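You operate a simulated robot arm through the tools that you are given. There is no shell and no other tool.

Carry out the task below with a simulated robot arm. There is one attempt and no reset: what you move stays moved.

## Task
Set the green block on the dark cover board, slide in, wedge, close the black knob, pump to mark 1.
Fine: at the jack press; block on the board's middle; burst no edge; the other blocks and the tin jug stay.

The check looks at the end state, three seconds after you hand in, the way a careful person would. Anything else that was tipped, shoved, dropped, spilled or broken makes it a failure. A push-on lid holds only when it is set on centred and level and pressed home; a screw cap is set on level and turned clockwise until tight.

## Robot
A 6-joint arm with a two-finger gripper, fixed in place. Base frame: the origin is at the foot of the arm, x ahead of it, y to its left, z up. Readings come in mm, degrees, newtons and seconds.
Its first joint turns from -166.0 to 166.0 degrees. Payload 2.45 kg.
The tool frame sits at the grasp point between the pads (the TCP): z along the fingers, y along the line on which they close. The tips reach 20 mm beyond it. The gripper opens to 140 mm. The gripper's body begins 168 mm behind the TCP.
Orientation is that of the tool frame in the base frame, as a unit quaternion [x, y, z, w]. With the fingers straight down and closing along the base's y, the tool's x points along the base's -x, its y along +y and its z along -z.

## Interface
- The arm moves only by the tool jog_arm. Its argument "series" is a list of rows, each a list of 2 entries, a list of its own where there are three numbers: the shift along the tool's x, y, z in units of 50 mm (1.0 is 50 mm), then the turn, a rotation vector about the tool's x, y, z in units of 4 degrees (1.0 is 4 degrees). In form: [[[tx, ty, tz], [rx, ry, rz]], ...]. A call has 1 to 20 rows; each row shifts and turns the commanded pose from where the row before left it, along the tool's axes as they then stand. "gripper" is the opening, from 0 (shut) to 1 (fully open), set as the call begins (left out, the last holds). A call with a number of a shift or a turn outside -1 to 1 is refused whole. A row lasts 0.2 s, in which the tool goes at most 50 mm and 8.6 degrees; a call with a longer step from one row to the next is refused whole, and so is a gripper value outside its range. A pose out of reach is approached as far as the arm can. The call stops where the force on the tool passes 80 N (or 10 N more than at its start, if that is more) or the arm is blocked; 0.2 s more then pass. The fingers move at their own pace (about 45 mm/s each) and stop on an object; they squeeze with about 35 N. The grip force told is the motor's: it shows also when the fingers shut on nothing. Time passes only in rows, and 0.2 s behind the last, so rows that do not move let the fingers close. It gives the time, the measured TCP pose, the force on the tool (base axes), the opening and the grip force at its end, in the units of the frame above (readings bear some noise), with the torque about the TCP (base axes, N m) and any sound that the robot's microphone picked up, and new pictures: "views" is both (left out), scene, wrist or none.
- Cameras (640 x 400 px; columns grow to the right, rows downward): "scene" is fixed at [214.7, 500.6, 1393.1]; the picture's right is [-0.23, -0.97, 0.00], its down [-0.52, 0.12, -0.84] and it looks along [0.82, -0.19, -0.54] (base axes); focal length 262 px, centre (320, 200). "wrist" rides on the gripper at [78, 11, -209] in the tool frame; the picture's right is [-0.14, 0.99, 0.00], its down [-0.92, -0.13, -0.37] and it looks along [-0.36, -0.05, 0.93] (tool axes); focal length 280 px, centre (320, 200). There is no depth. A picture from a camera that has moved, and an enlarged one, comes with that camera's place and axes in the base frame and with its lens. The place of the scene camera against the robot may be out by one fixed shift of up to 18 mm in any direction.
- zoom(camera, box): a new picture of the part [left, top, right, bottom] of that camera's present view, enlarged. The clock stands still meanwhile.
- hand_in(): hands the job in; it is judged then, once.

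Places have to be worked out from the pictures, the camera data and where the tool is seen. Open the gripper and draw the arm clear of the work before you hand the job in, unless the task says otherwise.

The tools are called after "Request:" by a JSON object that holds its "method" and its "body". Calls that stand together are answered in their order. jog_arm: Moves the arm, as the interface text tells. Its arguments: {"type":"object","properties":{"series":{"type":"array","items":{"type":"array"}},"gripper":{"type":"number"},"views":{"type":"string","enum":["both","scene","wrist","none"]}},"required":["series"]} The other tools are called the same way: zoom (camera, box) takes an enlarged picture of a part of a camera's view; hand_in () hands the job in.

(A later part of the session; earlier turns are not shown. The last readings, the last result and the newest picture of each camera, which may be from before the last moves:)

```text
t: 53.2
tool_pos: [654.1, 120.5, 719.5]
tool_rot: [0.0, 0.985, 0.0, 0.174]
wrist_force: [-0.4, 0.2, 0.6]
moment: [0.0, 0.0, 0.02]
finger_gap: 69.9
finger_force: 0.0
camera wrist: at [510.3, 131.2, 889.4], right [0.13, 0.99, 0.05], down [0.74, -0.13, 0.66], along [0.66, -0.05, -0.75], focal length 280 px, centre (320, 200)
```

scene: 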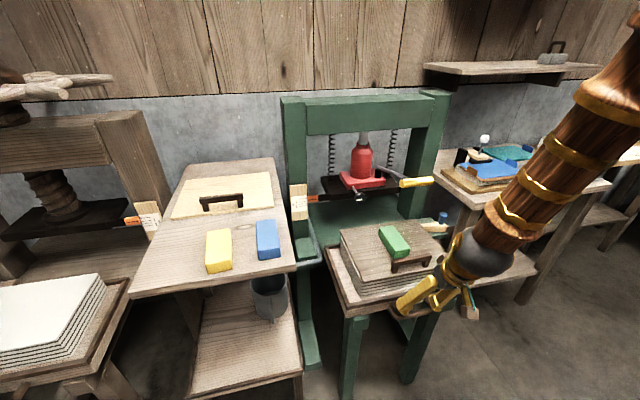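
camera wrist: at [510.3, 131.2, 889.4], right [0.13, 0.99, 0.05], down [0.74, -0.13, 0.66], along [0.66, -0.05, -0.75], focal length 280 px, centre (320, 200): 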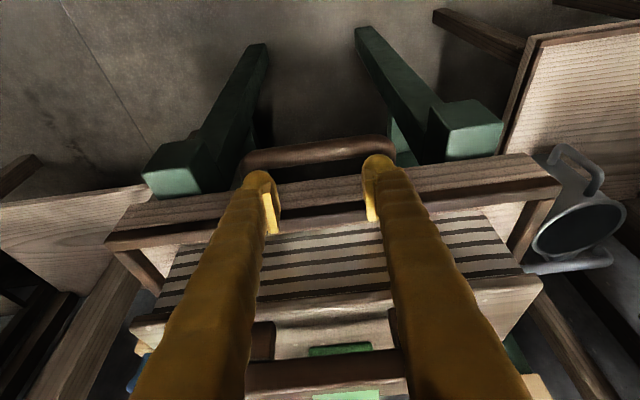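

The tray is moving with the fingers (view unchanged relative to the tool). I continue at 50 mm/s.

Request:
{"method": "jog_arm", "body": {"series": [[[-0.094, 0, 0.034], [0, 0, 0]], [[-0.188, 0, 0.068], [0, 0, 0]], [[-0.188, 0, 0.068], [0, 0, 0]], [[-0.188, 0, 0.068], [0, 0, 0]], [[-0.188, 0, 0.068], [0, 0, 0]], [[-0.188, 0, 0.068], [0, 0, 0]], [[-0.188, 0, 0.068], [0, 0, 0]], [[-0.094, 0, 0.034], [0, 0, 0]], [[0, 0, 0], [0, 0, 0]]]}}

```text
t: 55.2
tool_pos: [725.5, 118.9, 718.7]
tool_rot: [0.001, 0.985, -0.001, 0.174]
wrist_force: [-0.1, -0.3, 0.4]
moment: [-0.01, -0.02, 0.0]
finger_gap: 69.9
finger_force: 0.1
camera wrist: at [579.9, 130.9, 889.2], right [0.13, 0.99, 0.05], down [0.74, -0.13, 0.66], along [0.66, -0.05, -0.75], focal length 280 px, centre (320, 200)
```

scene: 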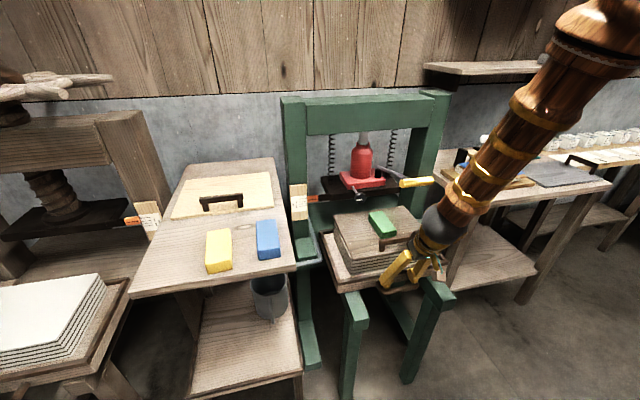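
wrist: 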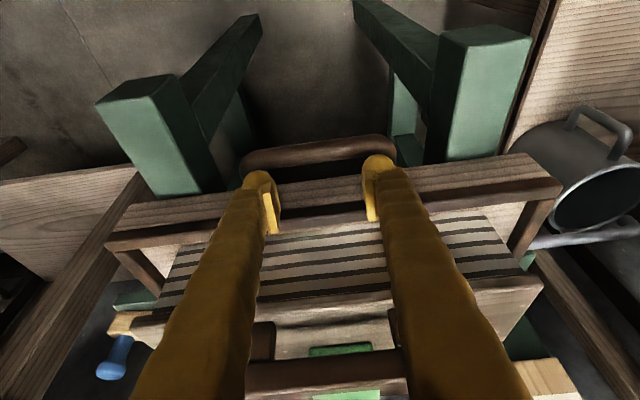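

Sliding smoothly and straight. Another 80 mm at this tilt.

Request:
{"method": "jog_arm", "body": {"series": [[[-0.094, 0, 0.034], [0, 0, 0]], [[-0.188, 0.005, 0.068], [0, 0, 0]], [[-0.188, 0.005, 0.068], [0, 0, 0]], [[-0.188, 0.005, 0.068], [0, 0, 0]], [[-0.188, 0.005, 0.068], [0, 0, 0]], [[-0.188, 0, 0.068], [0, 0, 0]], [[-0.188, 0, 0.068], [0, 0, 0]], [[-0.188, 0, 0.068], [0, 0, 0]], [[-0.094, 0, 0.034], [0, 0, 0]], [[0, 0, 0], [0, 0, 0]]]}}

Request:
{"method": "zoom", "body": {"camera": "scene", "box": [290, 130, 470, 300]}}

```text
t: 57.4
tool_pos: [804.4, 119.9, 719.1]
tool_rot: [0.0, 0.985, 0.0, 0.174]
wrist_force: [-0.6, -0.7, 0.4]
moment: [-0.03, 0.01, -0.01]
finger_gap: 70.0
finger_force: 0.1
camera wrist: at [659.7, 131.3, 889.7], right [0.13, 0.99, 0.05], down [0.74, -0.13, 0.66], along [0.66, -0.05, -0.75], focal length 280 px, centre (320, 200)
```

scene: 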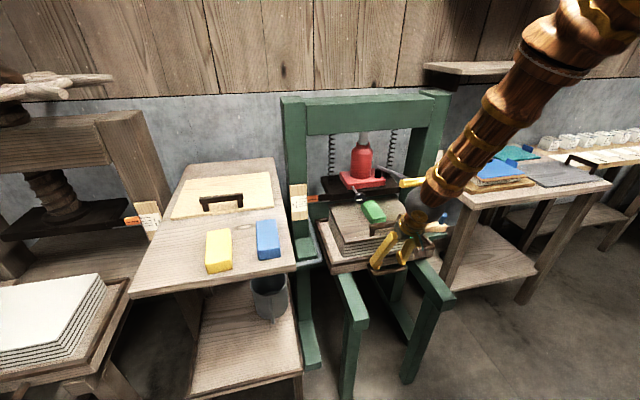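
wrist: 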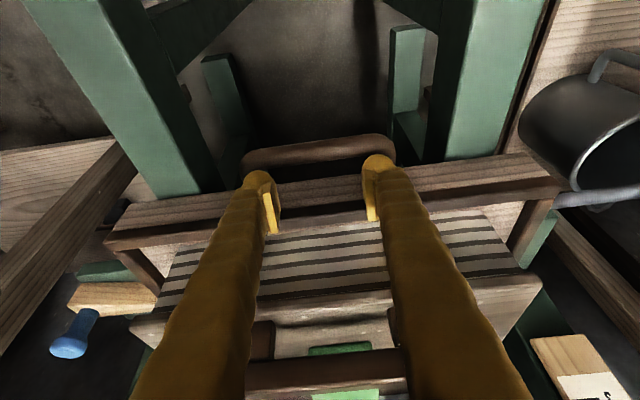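

```text
2.35 times, centred on (380, 215) of scene
camera zoom: at [214.7, 500.6, 1393.1], right [-0.23, -0.97, 0.0], down [-0.52, 0.12, -0.84], along [0.82, -0.19, -0.54], focal length 617 px, centre (179, 165)
```

zoom: 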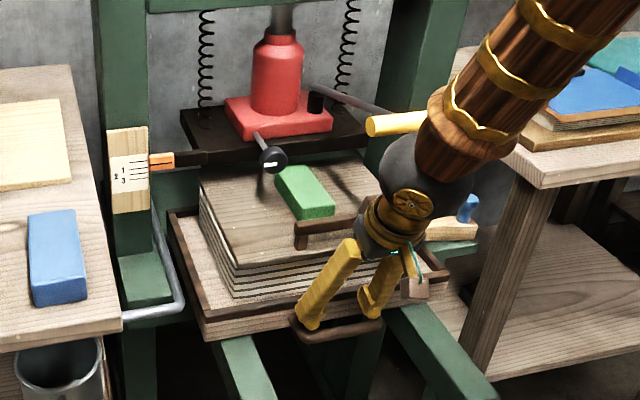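

Before pushing the block under the platen I check clearances closely.

Request:
{"method": "zoom", "body": {"camera": "scene", "box": [310, 155, 430, 230]}}

Request:
{"method": "zoom", "body": {"camera": "scene", "box": [390, 150, 470, 270]}}

```text
5.33 times, centred on (370, 192) of scene
camera zoom: at [214.7, 500.6, 1393.1], right [-0.23, -0.97, 0.0], down [-0.52, 0.12, -0.84], along [0.82, -0.19, -0.54], focal length 1398 px, centre (53, 240)
```

zoom: 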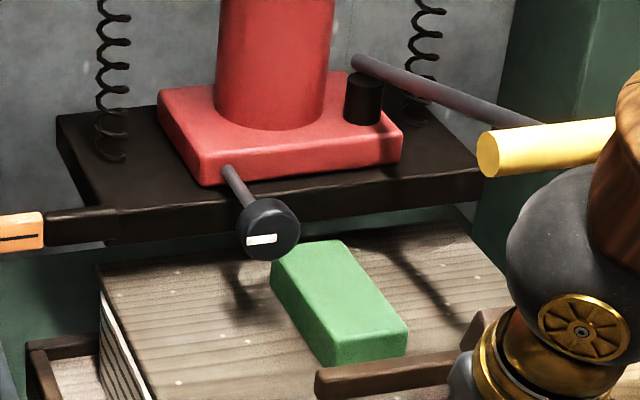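

```text
3.33 times, centred on (430, 210) of scene
camera zoom: at [214.7, 500.6, 1393.1], right [-0.23, -0.97, 0.0], down [-0.52, 0.12, -0.84], along [0.82, -0.19, -0.54], focal length 874 px, centre (-47, 167)
```

zoom: 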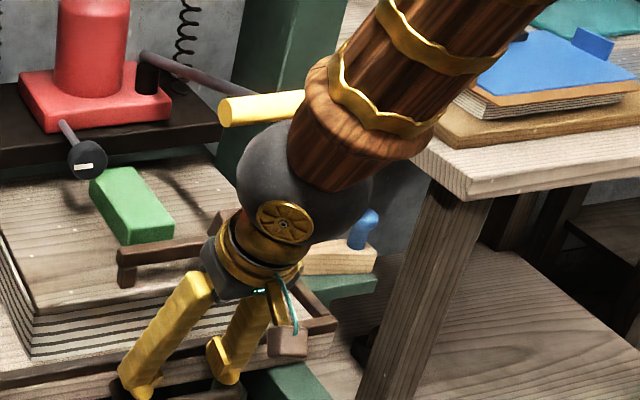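

Clearance is fine: platen bottom ≈844 vs block top ≈829; knob at ≈(974,175,873) clears the block too. To keep the wrist ball away from the pump grip (y 1–111) without a singular tilt, I'll shift the pushing position to y≈192 with fingers fully open (contacts at y≈115 and 269, still bracketing the tray's centre).

Request:
{"method": "jog_arm", "body": {"gripper": 1.0, "series": [[[0.145, 0, -0.478], [0, 0, 0]], [[0, 0.48, 0], [0, 0, 0]], [[0, 0.48, 0], [0, 0, 0]], [[0, 0.48, 0], [0, 0, 0]], [[0, 0, 0], [0, 0, 0]], [[0, 0, 0], [0, 0, 0]]]}}

Request:
{"method": "zoom", "body": {"camera": "wrist", "box": [180, 80, 500, 280]}}

```text
t: 58.8
tool_pos: [789.8, 191.7, 738.5]
tool_rot: [-0.001, 0.985, 0.0, 0.174]
wrist_force: [0.3, -0.6, -0.4]
moment: [0.03, -0.05, 0.01]
finger_gap: 139.8
finger_force: 0.2
camera wrist: at [644.6, 202.9, 908.8], right [0.13, 0.99, 0.05], down [0.74, -0.13, 0.66], along [0.66, -0.05, -0.75], focal length 280 px, centre (320, 200)
```

scene: 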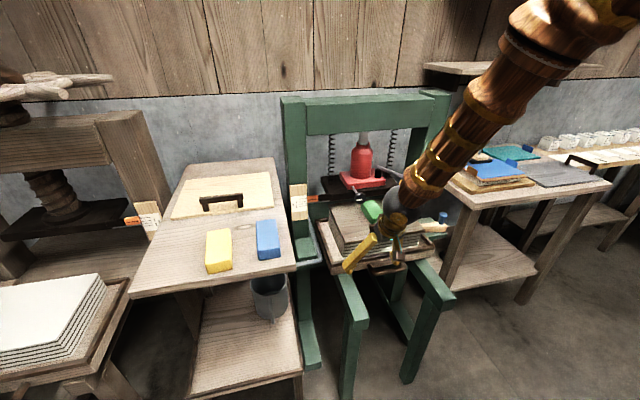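
wrist: 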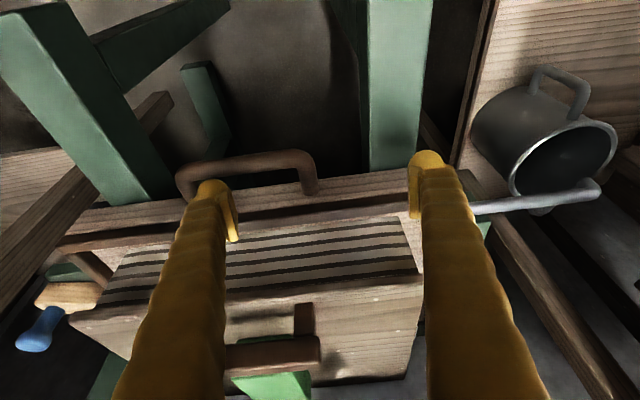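

```text
2.00 times, centred on (340, 180) of wrist
camera zoom: at [644.6, 202.9, 908.8], right [0.13, 0.99, 0.05], down [0.74, -0.13, 0.66], along [0.66, -0.05, -0.75], focal length 561 px, centre (280, 240)
```

zoom: 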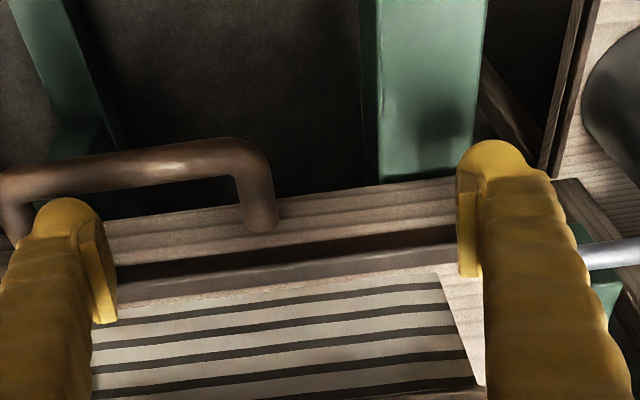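

Positioned. Lower 19 mm and resume pushing.

Request:
{"method": "jog_arm", "body": {"series": [[[0.13, 0, 0.357], [0, 0, 0]], [[-0.188, 0, 0.068], [0, 0, 0]], [[-0.188, 0, 0.068], [0, 0, 0]], [[-0.188, 0, 0.068], [0, 0, 0]], [[-0.188, 0, 0.068], [0, 0, 0]], [[0, 0, 0], [0, 0, 0]]]}}

Request:
{"method": "zoom", "body": {"camera": "scene", "box": [310, 155, 470, 275]}}

```text
t: 60.2
tool_pos: [830.9, 192.0, 720.8]
tool_rot: [0.0, 0.985, 0.0, 0.174]
wrist_force: [-1.2, 0.2, -0.3]
moment: [-0.04, 0.02, -0.02]
finger_gap: 140.2
finger_force: 0.0
camera wrist: at [684.8, 203.2, 891.2], right [0.13, 0.99, 0.05], down [0.74, -0.13, 0.66], along [0.66, -0.05, -0.75], focal length 280 px, centre (320, 200)
```

scene: 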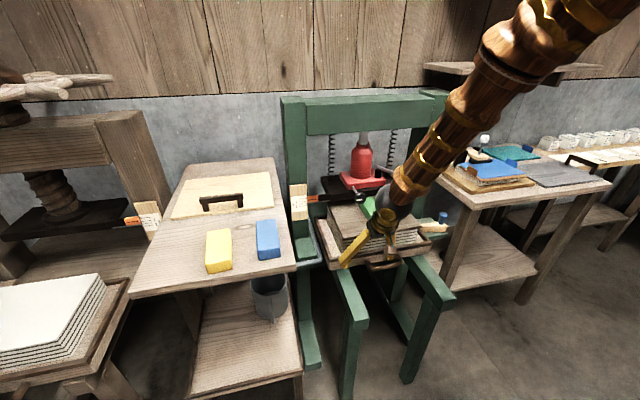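
wrist: 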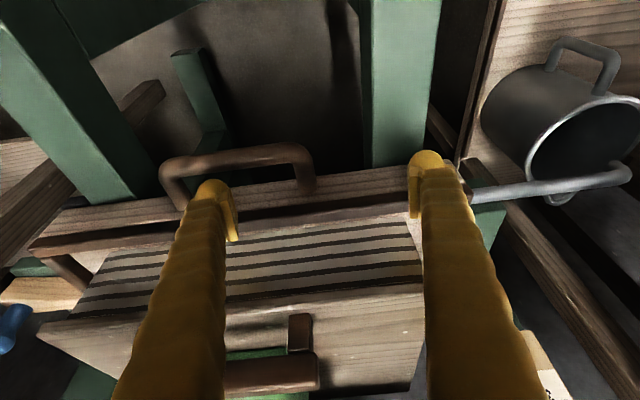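

```text
3.33 times, centred on (390, 215) of scene
camera zoom: at [214.7, 500.6, 1393.1], right [-0.23, -0.97, 0.0], down [-0.52, 0.12, -0.84], along [0.82, -0.19, -0.54], focal length 874 px, centre (87, 150)
```

zoom: 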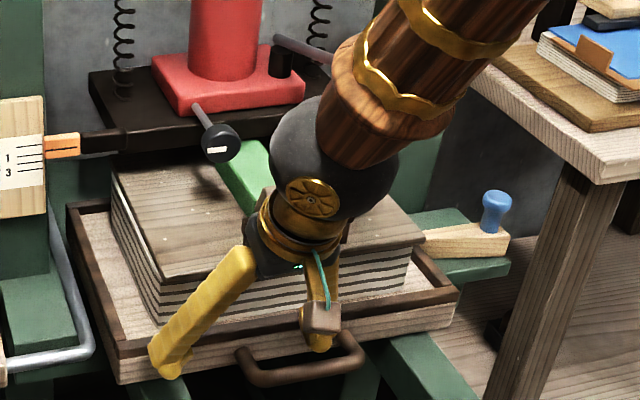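

Tray moving straight; knob and gripper stay well apart. Push another 50 mm.

Request:
{"method": "jog_arm", "body": {"series": [[[-0.094, 0, 0.034], [0, 0, 0]], [[-0.188, 0, 0.068], [0, 0, 0]], [[-0.188, 0, 0.068], [0, 0, 0]], [[-0.188, 0, 0.068], [0, 0, 0]], [[-0.188, 0, 0.068], [0, 0, 0]], [[-0.094, 0, 0.034], [0, 0, 0]], [[0, 0, 0], [0, 0, 0]]]}}

Request:
{"method": "zoom", "body": {"camera": "scene", "box": [310, 155, 470, 275]}}

```text
t: 61.8
tool_pos: [878.3, 190.8, 718.5]
tool_rot: [0.0, 0.985, -0.001, 0.174]
wrist_force: [0.3, 0.0, -0.3]
moment: [0.0, -0.01, -0.02]
finger_gap: 140.0
finger_force: 0.1
camera wrist: at [734.0, 203.1, 890.0], right [0.13, 0.99, 0.05], down [0.74, -0.13, 0.66], along [0.66, -0.05, -0.75], focal length 280 px, centre (320, 200)
```

scene: 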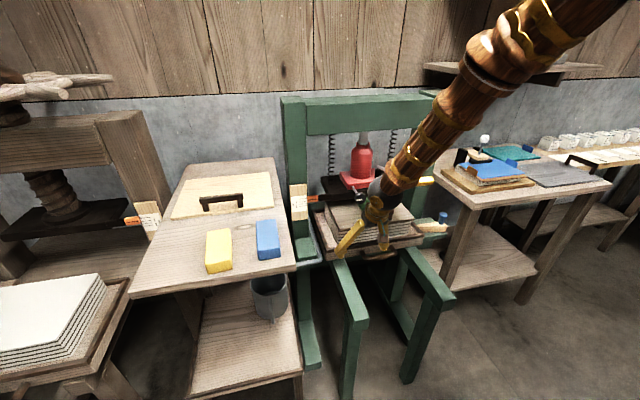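
wrist: 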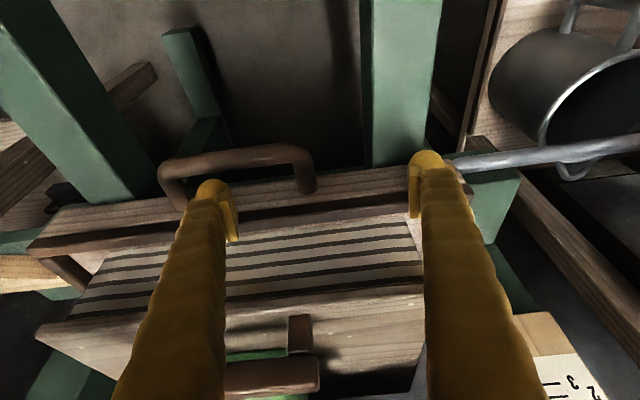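

```text
3.33 times, centred on (390, 215) of scene
camera zoom: at [214.7, 500.6, 1393.1], right [-0.23, -0.97, 0.0], down [-0.52, 0.12, -0.84], along [0.82, -0.19, -0.54], focal length 874 px, centre (87, 150)
```

zoom: 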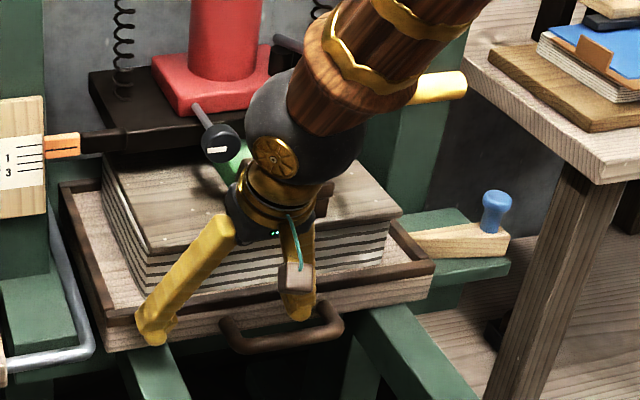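

Still sliding freely. Continue 30 mm, then smaller steps to feel the end stop.

Request:
{"method": "jog_arm", "body": {"series": [[[-0.094, 0, 0.034], [0, 0, 0]], [[-0.188, 0, 0.068], [0, 0, 0]], [[-0.188, 0, 0.068], [0, 0, 0]], [[-0.094, 0, 0.034], [0, 0, 0]]], "views": "none"}}

Request:
{"method": "jog_arm", "body": {"series": [[[-0.094, 0, 0.034], [0, 0, 0]], [[-0.094, 0, 0.034], [0, 0, 0]], [[-0.094, 0, 0.034], [0, 0, 0]]]}}

Request:
{"method": "zoom", "body": {"camera": "scene", "box": [310, 155, 470, 275]}}

```text
t: 62.8
tool_pos: [909.2, 191.6, 720.4]
tool_rot: [-0.001, 0.985, 0.0, 0.174]
wrist_force: [-0.3, -0.3, 0.1]
moment: [-0.01, 0.0, 0.0]
finger_gap: 140.1
finger_force: 0.0
```

```text
t: 63.6
tool_pos: [925.0, 191.5, 720.0]
tool_rot: [-0.001, 0.985, 0.0, 0.173]
wrist_force: [0.3, 0.2, 0.4]
moment: [0.01, 0.02, -0.01]
finger_gap: 140.3
finger_force: 0.0
camera wrist: at [779.8, 203.0, 890.3], right [0.13, 0.99, 0.05], down [0.74, -0.13, 0.66], along [0.66, -0.05, -0.75], focal length 280 px, centre (320, 200)
```

scene: 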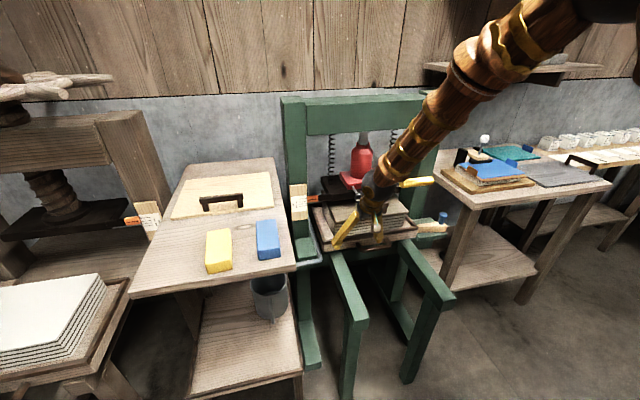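
wrist: 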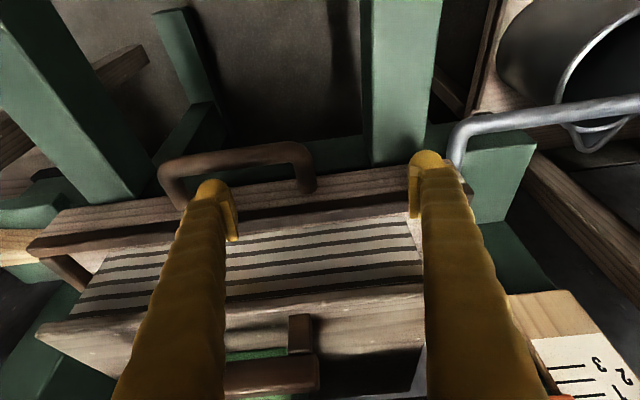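

```text
3.33 times, centred on (390, 215) of scene
camera zoom: at [214.7, 500.6, 1393.1], right [-0.23, -0.97, 0.0], down [-0.52, 0.12, -0.84], along [0.82, -0.19, -0.54], focal length 874 px, centre (87, 150)
```

zoom: 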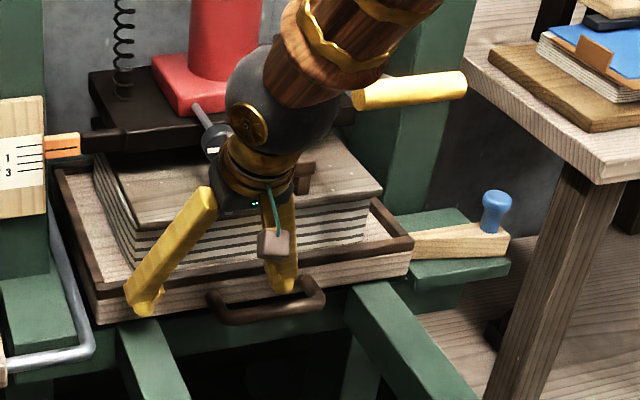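

The L-rod is lower (z≈650, y≈330), out of the way. Continue in 5 mm steps to find the stop.

Request:
{"method": "jog_arm", "body": {"series": [[[-0.094, 0, 0.034], [0, 0, 0]], [[-0.094, 0, 0.034], [0, 0, 0]]], "views": "none"}}

Request:
{"method": "jog_arm", "body": {"series": [[[-0.094, 0, 0.034], [0, 0, 0]], [[-0.094, 0, 0.034], [0, 0, 0]]], "views": "both"}}

Request:
{"method": "zoom", "body": {"camera": "scene", "box": [310, 155, 470, 275]}}

```text
t: 64.2
tool_pos: [934.7, 191.9, 719.9]
tool_rot: [0.001, 0.985, 0.0, 0.174]
wrist_force: [0.2, 0.2, 0.1]
moment: [-0.01, 0.01, -0.05]
finger_gap: 140.0
finger_force: 0.0
```

```text
t: 64.8
tool_pos: [945.3, 192.7, 720.5]
tool_rot: [-0.002, 0.985, 0.001, 0.174]
wrist_force: [-0.4, -0.1, 0.0]
moment: [0.0, -0.04, 0.01]
finger_gap: 139.9
finger_force: 0.0
camera wrist: at [800.1, 203.6, 891.2], right [0.13, 0.99, 0.05], down [0.74, -0.13, 0.66], along [0.66, -0.05, -0.75], focal length 280 px, centre (320, 200)
```

scene: 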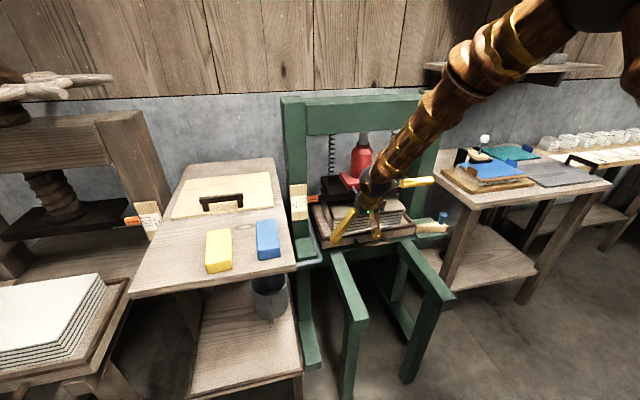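
wrist: 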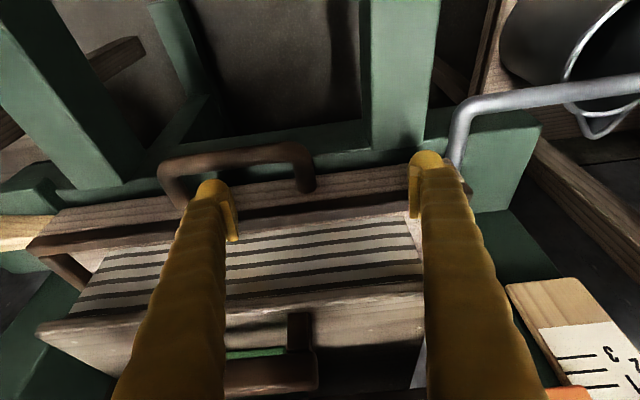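

```text
3.33 times, centred on (390, 215) of scene
camera zoom: at [214.7, 500.6, 1393.1], right [-0.23, -0.97, 0.0], down [-0.52, 0.12, -0.84], along [0.82, -0.19, -0.54], focal length 874 px, centre (87, 150)
```

zoom: 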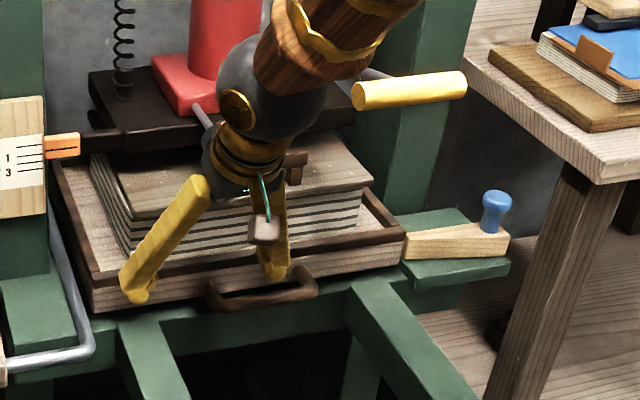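

Rail is now near x≈966 with the stack roughly under the jack (≈x 1100). I keep feeling for the stop, 4 mm at a time.

Request:
{"method": "jog_arm", "body": {"series": [[[-0.075, 0, 0.027], [0, 0, 0]]], "views": "none"}}

Request:
{"method": "jog_arm", "body": {"series": [[[-0.075, 0, 0.027], [0, 0, 0]]], "views": "none"}}

Request:
{"method": "jog_arm", "body": {"series": [[[-0.075, 0, 0.027], [0, 0, 0]]], "views": "wrist"}}

```text
t: 65.2
tool_pos: [948.5, 192.3, 720.6]
tool_rot: [0.0, 0.985, 0.0, 0.174]
wrist_force: [-0.4, 0.5, -1.3]
moment: [0.01, 0.01, -0.01]
finger_gap: 140.0
finger_force: 0.0
```

```text
t: 65.6
tool_pos: [952.8, 191.5, 720.9]
tool_rot: [0.0, 0.985, 0.0, 0.173]
wrist_force: [-1.2, -0.5, -0.4]
moment: [0.0, 0.01, -0.03]
finger_gap: 139.9
finger_force: 0.1
```

```text
t: 66.0
tool_pos: [957.7, 192.1, 721.0]
tool_rot: [0.0, 0.985, 0.0, 0.174]
wrist_force: [-0.8, -0.6, 1.8]
moment: [-0.03, -0.02, 0.02]
finger_gap: 140.0
finger_force: 0.0
camera wrist: at [812.0, 204.2, 891.5], right [0.13, 0.99, 0.05], down [0.74, -0.13, 0.66], along [0.66, -0.05, -0.75], focal length 280 px, centre (320, 200)
```

wrist: 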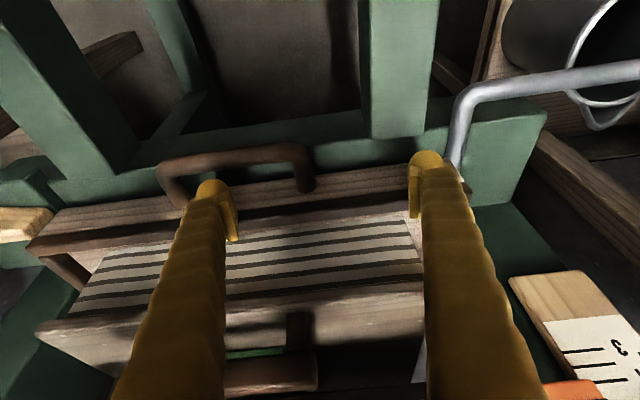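

Still free; I check how the rail lines up with the wedge channel.

Request:
{"method": "zoom", "body": {"camera": "scene", "box": [390, 195, 460, 255]}}

Request:
{"method": "zoom", "body": {"camera": "wrist", "box": [0, 150, 240, 300]}}

Request:
{"method": "zoom", "body": {"camera": "scene", "box": [300, 150, 430, 260]}}

```text
6.67 times, centred on (425, 225) of scene
camera zoom: at [214.7, 500.6, 1393.1], right [-0.23, -0.97, 0.0], down [-0.52, 0.12, -0.84], along [0.82, -0.19, -0.54], focal length 1747 px, centre (-380, 33)
```

zoom: 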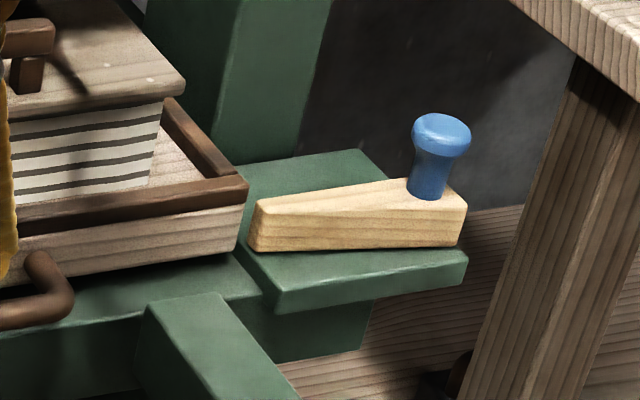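

```text
2.67 times, centred on (120, 225) of wrist
camera zoom: at [812.0, 204.2, 891.5], right [0.13, 0.99, 0.05], down [0.74, -0.13, 0.66], along [0.66, -0.05, -0.75], focal length 748 px, centre (853, 133)
```

zoom: 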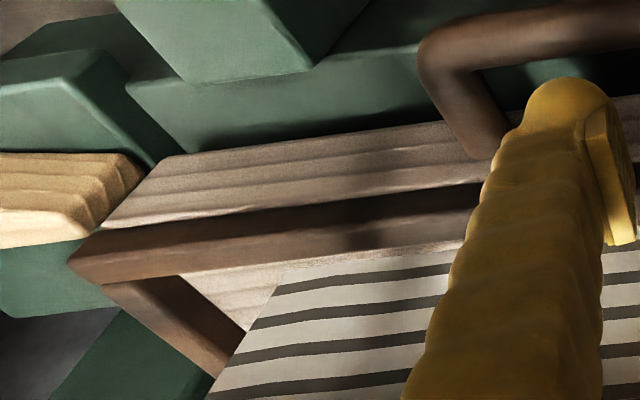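

```text
3.64 times, centred on (365, 205) of scene
camera zoom: at [214.7, 500.6, 1393.1], right [-0.23, -0.97, 0.0], down [-0.52, 0.12, -0.84], along [0.82, -0.19, -0.54], focal length 953 px, centre (156, 182)
```

zoom: 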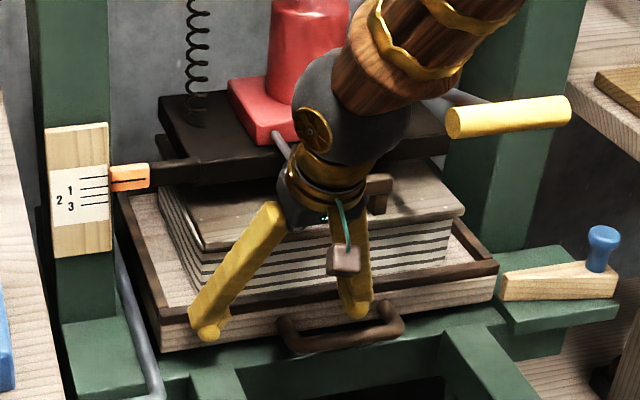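

The wedge's far side is at x≈978, right at the tray's front (≈979), so the tray must go a bit further. Continue feeling for the stop.

Request:
{"method": "jog_arm", "body": {"series": [[[-0.075, 0, 0.027], [0, 0, 0]]], "views": "none"}}

Request:
{"method": "jog_arm", "body": {"series": [[[-0.075, 0, 0.027], [0, 0, 0]]], "views": "none"}}

Request:
{"method": "jog_arm", "body": {"series": [[[-0.075, 0, 0.027], [0, 0, 0]]], "views": "both"}}

```text
t: 66.4
tool_pos: [961.0, 192.8, 720.4]
tool_rot: [0.0, 0.985, 0.0, 0.174]
wrist_force: [-0.8, -0.6, 0.2]
moment: [-0.02, -0.02, -0.06]
finger_gap: 139.9
finger_force: 0.1
```

```text
t: 66.8
tool_pos: [966.3, 191.5, 721.2]
tool_rot: [-0.001, 0.985, 0.0, 0.174]
wrist_force: [0.5, 0.3, -0.9]
moment: [0.02, 0.02, 0.05]
finger_gap: 140.0
finger_force: 0.0
```

```text
t: 67.2
tool_pos: [969.0, 193.6, 721.5]
tool_rot: [0.0, 0.985, 0.0, 0.173]
wrist_force: [-1.9, 0.0, 2.5]
moment: [-0.16, -0.01, -0.15]
finger_gap: 139.9
finger_force: 0.1
camera wrist: at [824.3, 203.9, 890.8], right [0.13, 0.99, 0.05], down [0.74, -0.13, 0.66], along [0.66, -0.05, -0.75], focal length 280 px, centre (320, 200)
```

scene: 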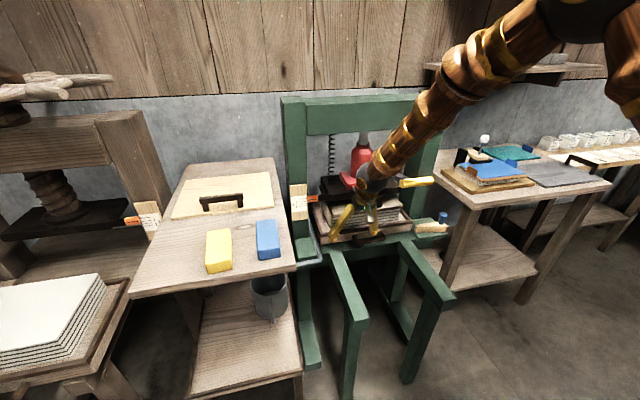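
wrist: 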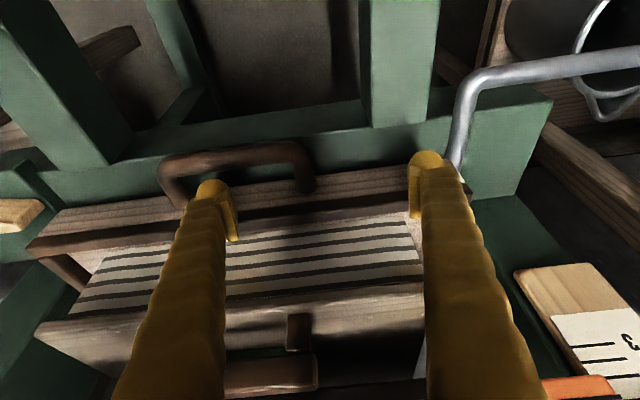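

A slight force is appearing. Two more careful 3 mm steps.

Request:
{"method": "jog_arm", "body": {"series": [[[-0.056, 0, 0.02], [0, 0, 0]]], "views": "none"}}

Request:
{"method": "jog_arm", "body": {"series": [[[-0.056, 0, 0.02], [0, 0, 0]]], "views": "none"}}

```text
t: 67.6
tool_pos: [970.3, 193.1, 720.1]
tool_rot: [-0.001, 0.985, -0.001, 0.173]
wrist_force: [-46.0, -1.4, 25.2]
moment: [0.89, -0.45, -0.24]
finger_gap: 140.1
finger_force: 0.0
```

```text
t: 68.0
tool_pos: [969.1, 193.7, 720.0]
tool_rot: [-0.001, 0.985, 0.0, 0.171]
wrist_force: [-19.2, -2.6, 17.1]
moment: [0.11, -0.34, 0.35]
finger_gap: 140.1
finger_force: 0.1
stopped in row 1: the force on the tool passed its limit at 93 N (the readings are from after the stop); the commanded pose is now the measured one
```

The tray is at its stop (force spike at TCP x≈970, contact at the tips). I back off toward −x and look.

Request:
{"method": "jog_arm", "body": {"series": [[[0.3, 0, -0.109], [0, 0, 0]], [[0.6, 0, -0.218], [0, 0, 0]], [[0.7, 0, -0.255], [0, 0, 0]], [[0.7, 0, -0.255], [0, 0, 0]], [[0.6, 0, -0.5], [0, 0, 0]], [[0.6, 0, -0.5], [0, 0, 0]], [[0, 0, 0], [0, 0, 0]], [[0, 0, 0], [0, 0, 0]]]}}

Request:
{"method": "zoom", "body": {"camera": "scene", "box": [300, 150, 460, 270]}}

Request:
{"method": "zoom", "body": {"camera": "scene", "box": [390, 195, 460, 255]}}

```text
t: 69.8
tool_pos: [772.6, 191.6, 748.2]
tool_rot: [0.001, 0.985, -0.001, 0.171]
wrist_force: [-0.2, 0.6, -0.3]
moment: [-0.03, -0.04, 0.0]
finger_gap: 140.2
finger_force: 0.1
camera wrist: at [629.6, 202.7, 918.8], right [0.13, 0.99, 0.04], down [0.74, -0.13, 0.66], along [0.66, -0.05, -0.75], focal length 280 px, centre (320, 200)
```

scene: 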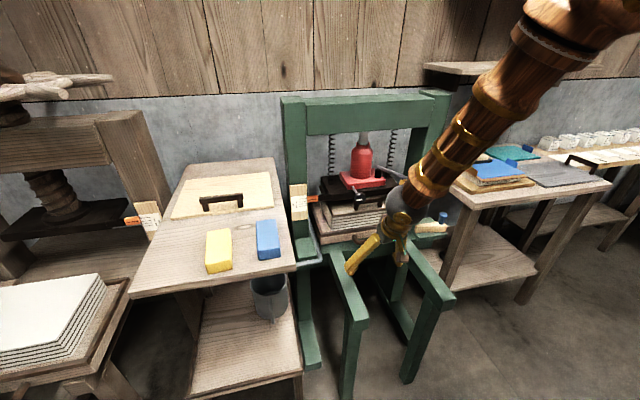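
wrist: 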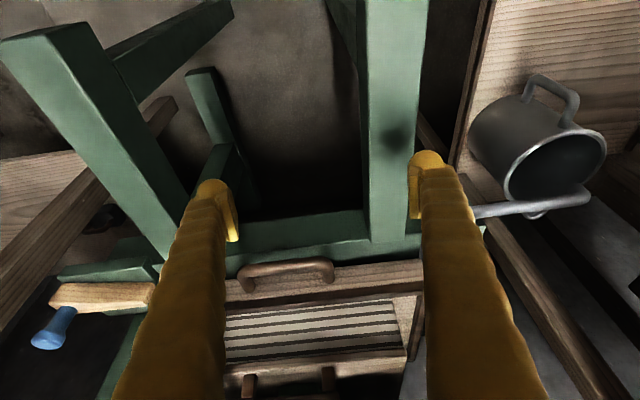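

```text
3.33 times, centred on (380, 210) of scene
camera zoom: at [214.7, 500.6, 1393.1], right [-0.23, -0.97, 0.0], down [-0.52, 0.12, -0.84], along [0.82, -0.19, -0.54], focal length 874 px, centre (120, 167)
```

zoom: 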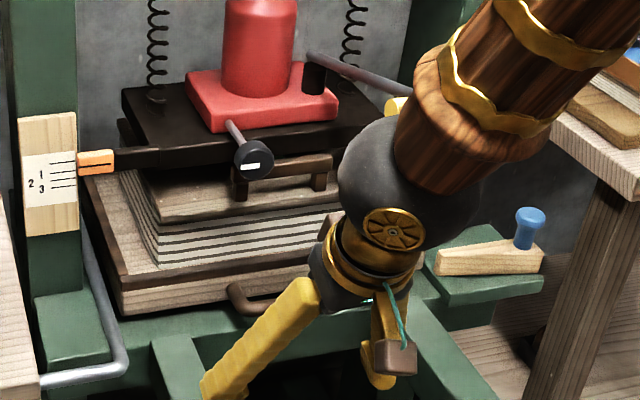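

```text
6.67 times, centred on (425, 225) of scene
camera zoom: at [214.7, 500.6, 1393.1], right [-0.23, -0.97, 0.0], down [-0.52, 0.12, -0.84], along [0.82, -0.19, -0.54], focal length 1747 px, centre (-380, 33)
```

zoom: 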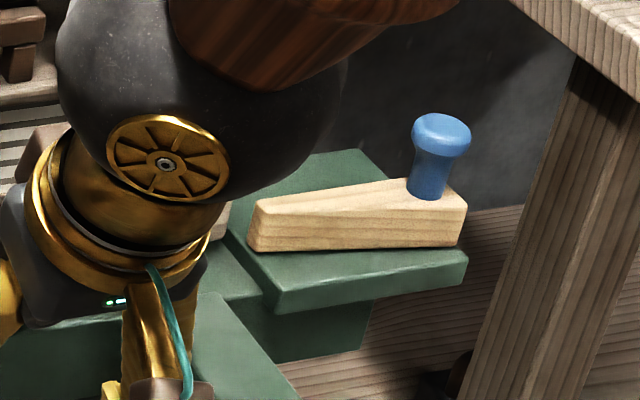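

The tray is fully home with the block and board beneath the platen; pointer is still at the top line. Next the wedge: I'll bring the gripper around to the right, upright, keeping x≈700 to clear the pump grip.

Request:
{"method": "jog_arm", "body": {"gripper": 0.7, "series": [[[0.075, 0, -0.825], [0, 0, 0]], [[0.075, 0, -0.825], [0, 0, 0]], [[0.075, 0, -0.825], [0, 0, 0]], [[0.075, 0, -0.825], [0, 0, 0]], [[0, 0, 0], [0, 1, 0]], [[0, 0, 0], [0, 1, 0]], [[0, 0, 0], [0, 1, 0]], [[0, 0, 0], [0, 1, 0]], [[0, 0, 0], [0, 0.93, 0]], [[0, 0, 0], [0, 0, 0]], [[0, 0, 0], [0, 0, 0]]], "views": "none"}}

Request:
{"method": "jog_arm", "body": {"series": [[[0, -0.95, 0], [0, 0, 0]], [[0, -0.95, 0], [0, 0, 0]], [[0, -0.95, 0], [0, 0, 0]], [[0, -0.95, 0], [0, 0, 0]], [[0, -0.95, 0], [0, 0, 0]], [[0, -0.95, 0], [0, 0, 0]], [[0, -0.95, 0], [0, 0, 0]], [[0, -0.95, 0], [0, 0, 0]], [[0, 0, 0], [0, 0, 0]], [[0, 0, 0], [0, 0, 0]]]}}

```text
t: 72.2
tool_pos: [704.3, 193.2, 897.8]
tool_rot: [0.0, 1.0, -0.001, 0.0]
wrist_force: [-0.8, 0.5, 0.0]
moment: [-0.01, -0.06, 0.01]
finger_gap: 98.2
finger_force: 0.1
```

```text
t: 74.3
tool_pos: [704.7, -187.9, 898.0]
tool_rot: [0.0, 1.0, -0.001, 0.0]
wrist_force: [0.3, -0.4, 1.3]
moment: [-0.02, 0.02, 0.03]
finger_gap: 98.0
finger_force: 0.1
camera wrist: at [626.5, -176.0, 1107.2], right [0.14, 0.99, 0.0], down [0.92, -0.13, 0.37], along [0.37, -0.05, -0.93], focal length 280 px, centre (320, 200)
```

scene: 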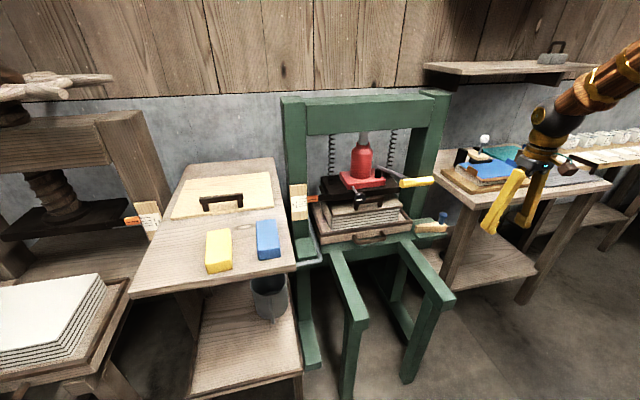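
wrist: 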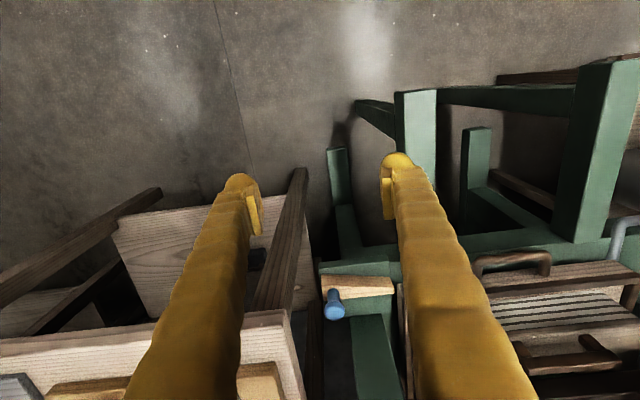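

Knob top is at ≈(957,−199,740); the right table edge (y≈−234, z≈852) is close, so I yaw the gripper 90° (fingers closing along x, camera on the +y side) before approaching.

Request:
{"method": "jog_arm", "body": {"series": [[[0, 0, 0], [0, 0, 1]], [[0, 0, 0], [0, 0, 1]], [[0, 0, 0], [0, 0, 1]], [[0, 0, 0], [0, 0, 1]], [[0, 0, 0], [0, 0, 1]], [[0, 0, 0], [0, 0, 1]], [[0, 0, 0], [0, 0, 1]], [[0, 0, 0], [0, 0, 1]], [[0, 0, 0], [0, 0, 1]], [[0, 0, 0], [0, 0, 1]], [[0, 0, 0], [0, 0, 1]], [[0, 0, 0], [0, 0, 1]]], "views": "none"}}

Request:
{"method": "jog_arm", "body": {"series": [[[0, 0, 0], [0, 0, 1]], [[0, 0, 0], [0, 0, 1]], [[0, 0, 0], [0, 0, 1]], [[0, 0, 0], [0, 0, 1]], [[0, 0, 0], [0, 0, 1]], [[0, 0, 0], [0, 0, 1]], [[0, 0, 0], [0, 0, 1]], [[0, 0, 0], [0, 0, 1]], [[0, 0, 0], [0, 0, 1]], [[0, 0, 0], [0, 0, 1]], [[0, 0, 0], [0, 0, 0.5]], [[0, 0, 0], [0, 0, 0]], [[0, 0, 0], [0, 0, 0]]]}}

```text
t: 77.0
tool_pos: [703.9, -187.1, 899.2]
tool_rot: [0.408, 0.913, -0.001, 0.001]
wrist_force: [-0.5, -0.4, 1.2]
moment: [0.02, 0.0, 0.05]
finger_gap: 97.8
finger_force: 0.0
```

```text
t: 79.8
tool_pos: [703.9, -186.5, 897.2]
tool_rot: [0.707, 0.707, -0.001, 0.001]
wrist_force: [0.7, 0.2, 0.1]
moment: [-0.02, -0.01, -0.04]
finger_gap: 98.1
finger_force: 0.1
camera wrist: at [715.1, -107.7, 1106.8], right [0.99, -0.14, 0.0], down [-0.13, -0.92, 0.37], along [-0.05, -0.37, -0.93], focal length 280 px, centre (320, 200)
```

scene: 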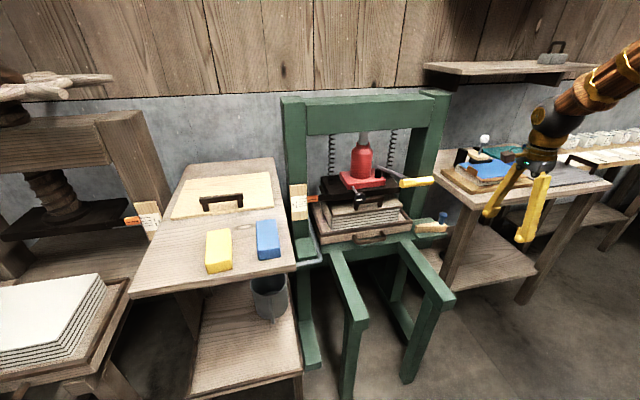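
wrist: 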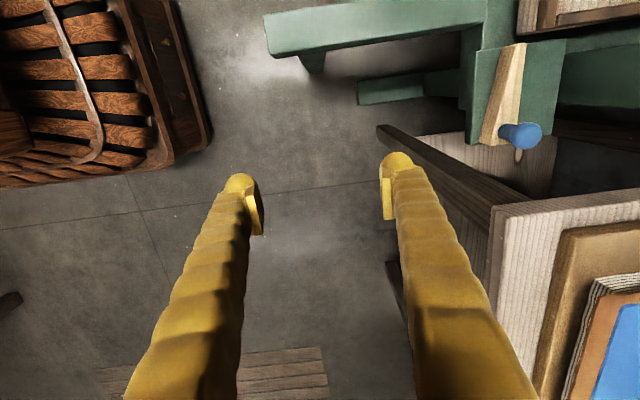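

Clear picture of wedge and knob; knob ≈(957–962,−196). Move over it at this height.

Request:
{"method": "jog_arm", "body": {"series": [[[-0.03, 0.84, 0], [0, 0, 0]], [[-0.03, 0.84, 0], [0, 0, 0]], [[-0.03, 0.84, 0], [0, 0, 0]], [[-0.03, 0.84, 0], [0, 0, 0]], [[-0.03, 0.84, 0], [0, 0, 0]], [[-0.03, 0.84, 0], [0, 0, 0]], [[0, 0, 0], [0, 0, 0]], [[0, 0, 0], [0, 0, 0]]]}}

Request:
{"method": "zoom", "body": {"camera": "wrist", "box": [200, 50, 440, 200]}}

Request:
{"method": "zoom", "body": {"camera": "scene", "box": [380, 150, 520, 270]}}

```text
t: 81.5
tool_pos: [955.4, -197.9, 897.0]
tool_rot: [0.707, 0.707, -0.001, 0.0]
wrist_force: [-0.1, 0.7, 0.1]
moment: [0.02, 0.02, -0.01]
finger_gap: 98.2
finger_force: 0.0
camera wrist: at [966.8, -118.3, 1107.2], right [0.99, -0.14, 0.0], down [-0.13, -0.92, 0.37], along [-0.05, -0.37, -0.93], focal length 280 px, centre (320, 200)
```

scene: 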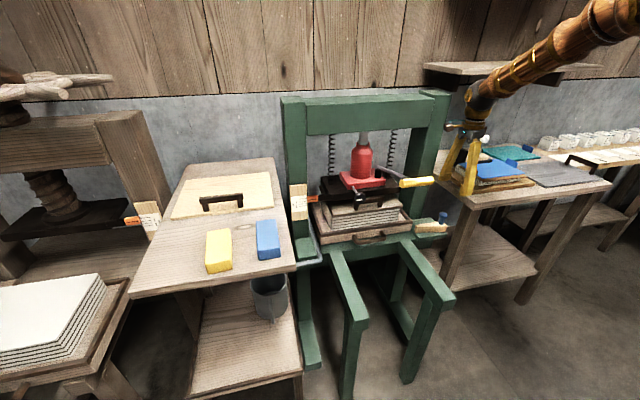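
wrist: 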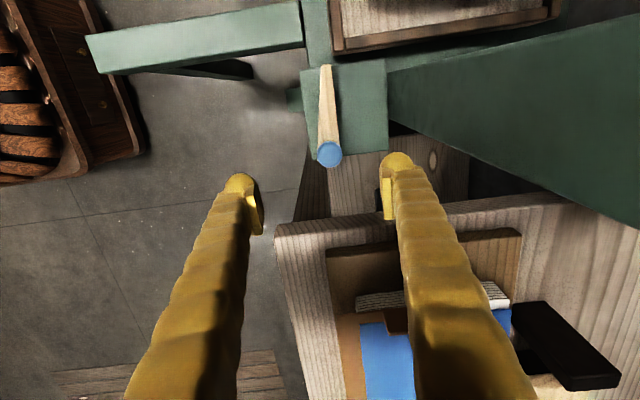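

```text
2.67 times, centred on (320, 125) of wrist
camera zoom: at [966.8, -118.3, 1107.2], right [0.99, -0.14, 0.0], down [-0.13, -0.92, 0.37], along [-0.05, -0.37, -0.93], focal length 748 px, centre (320, 400)
```

zoom: 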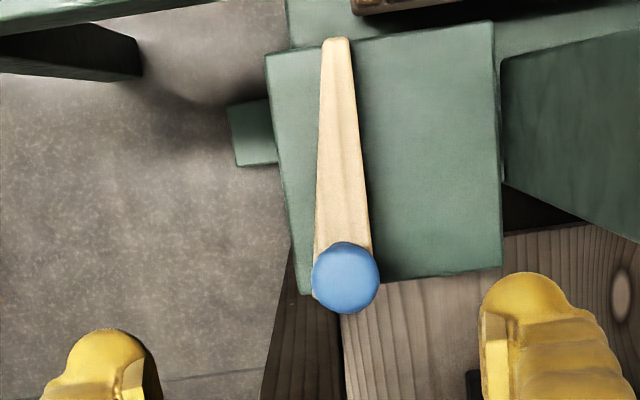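

```text
3.33 times, centred on (450, 210) of scene
camera zoom: at [214.7, 500.6, 1393.1], right [-0.23, -0.97, 0.0], down [-0.52, 0.12, -0.84], along [0.82, -0.19, -0.54], focal length 874 px, centre (-113, 167)
```

zoom: 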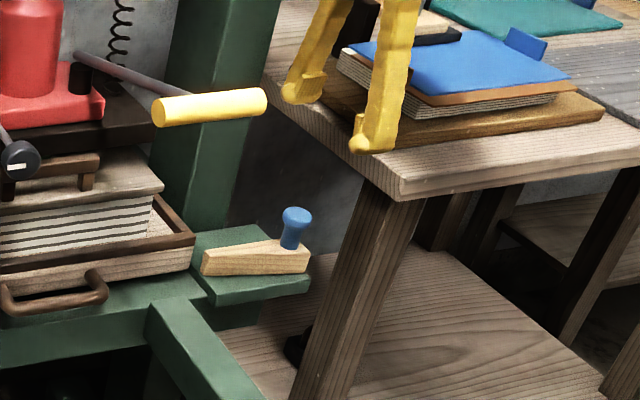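

Excellent top view: knob centre ≈(967,−198), disc ≈34 mm; wedge's far side x≈985 just in front of the tray face (≈990). I shift 11 mm and descend around the knob with 70 mm opening.

Request:
{"method": "jog_arm", "body": {"gripper": 0.5, "series": [[[0, 0.22, 0], [0, 0, 0]], [[0, 0, 0.7], [0, 0, 0]], [[0, 0, 0.7], [0, 0, 0]], [[0, 0, 0.7], [0, 0, 0]], [[0, 0, 0.5], [0, 0, 0]], [[0, 0, 0], [0, 0, 0]], [[0, 0, 0], [0, 0, 0]]]}}

Request:
{"method": "zoom", "body": {"camera": "wrist", "box": [200, 50, 440, 230]}}

Request:
{"method": "zoom", "body": {"camera": "scene", "box": [380, 150, 520, 270]}}

```text
t: 83.2
tool_pos: [968.4, -195.8, 769.7]
tool_rot: [0.707, 0.707, -0.001, 0.0]
wrist_force: [0.5, 0.3, 0.4]
moment: [-0.03, -0.02, -0.02]
finger_gap: 69.8
finger_force: 0.1
camera wrist: at [979.0, -116.6, 978.6], right [0.99, -0.14, 0.0], down [-0.13, -0.92, 0.37], along [-0.05, -0.37, -0.93], focal length 280 px, centre (320, 200)
```

scene: 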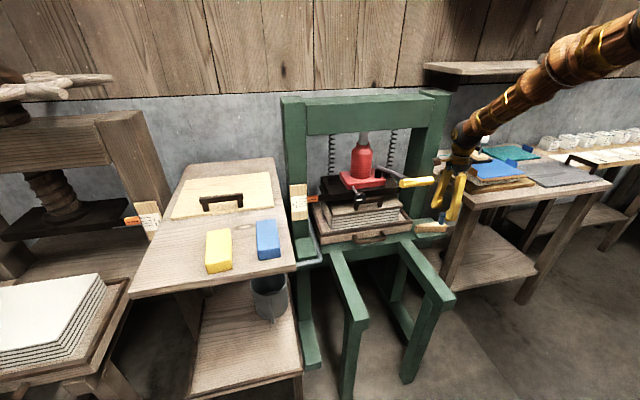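
wrist: 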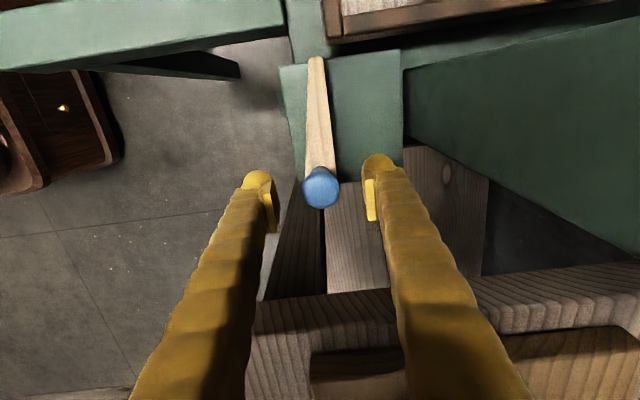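

```text
2.22 times, centred on (320, 140) of wrist
camera zoom: at [979.0, -116.6, 978.6], right [0.99, -0.14, 0.0], down [-0.13, -0.92, 0.37], along [-0.05, -0.37, -0.93], focal length 623 px, centre (320, 333)
```

zoom: 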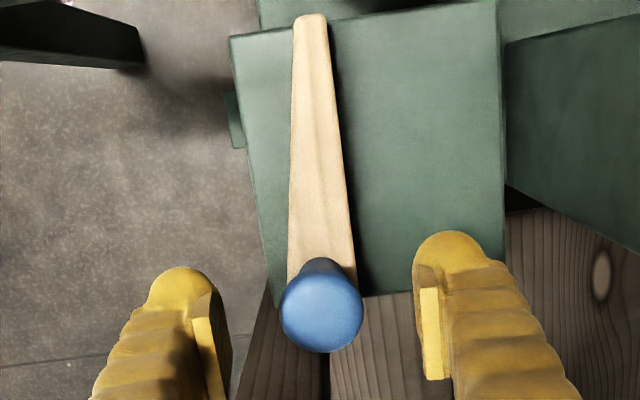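

```text
3.33 times, centred on (450, 210) of scene
camera zoom: at [214.7, 500.6, 1393.1], right [-0.23, -0.97, 0.0], down [-0.52, 0.12, -0.84], along [0.82, -0.19, -0.54], focal length 874 px, centre (-113, 167)
```

zoom: 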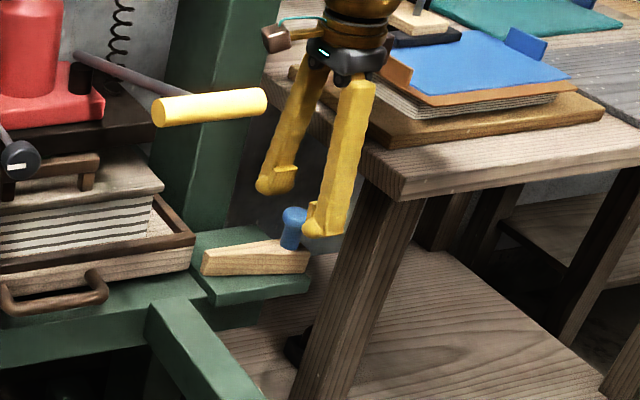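

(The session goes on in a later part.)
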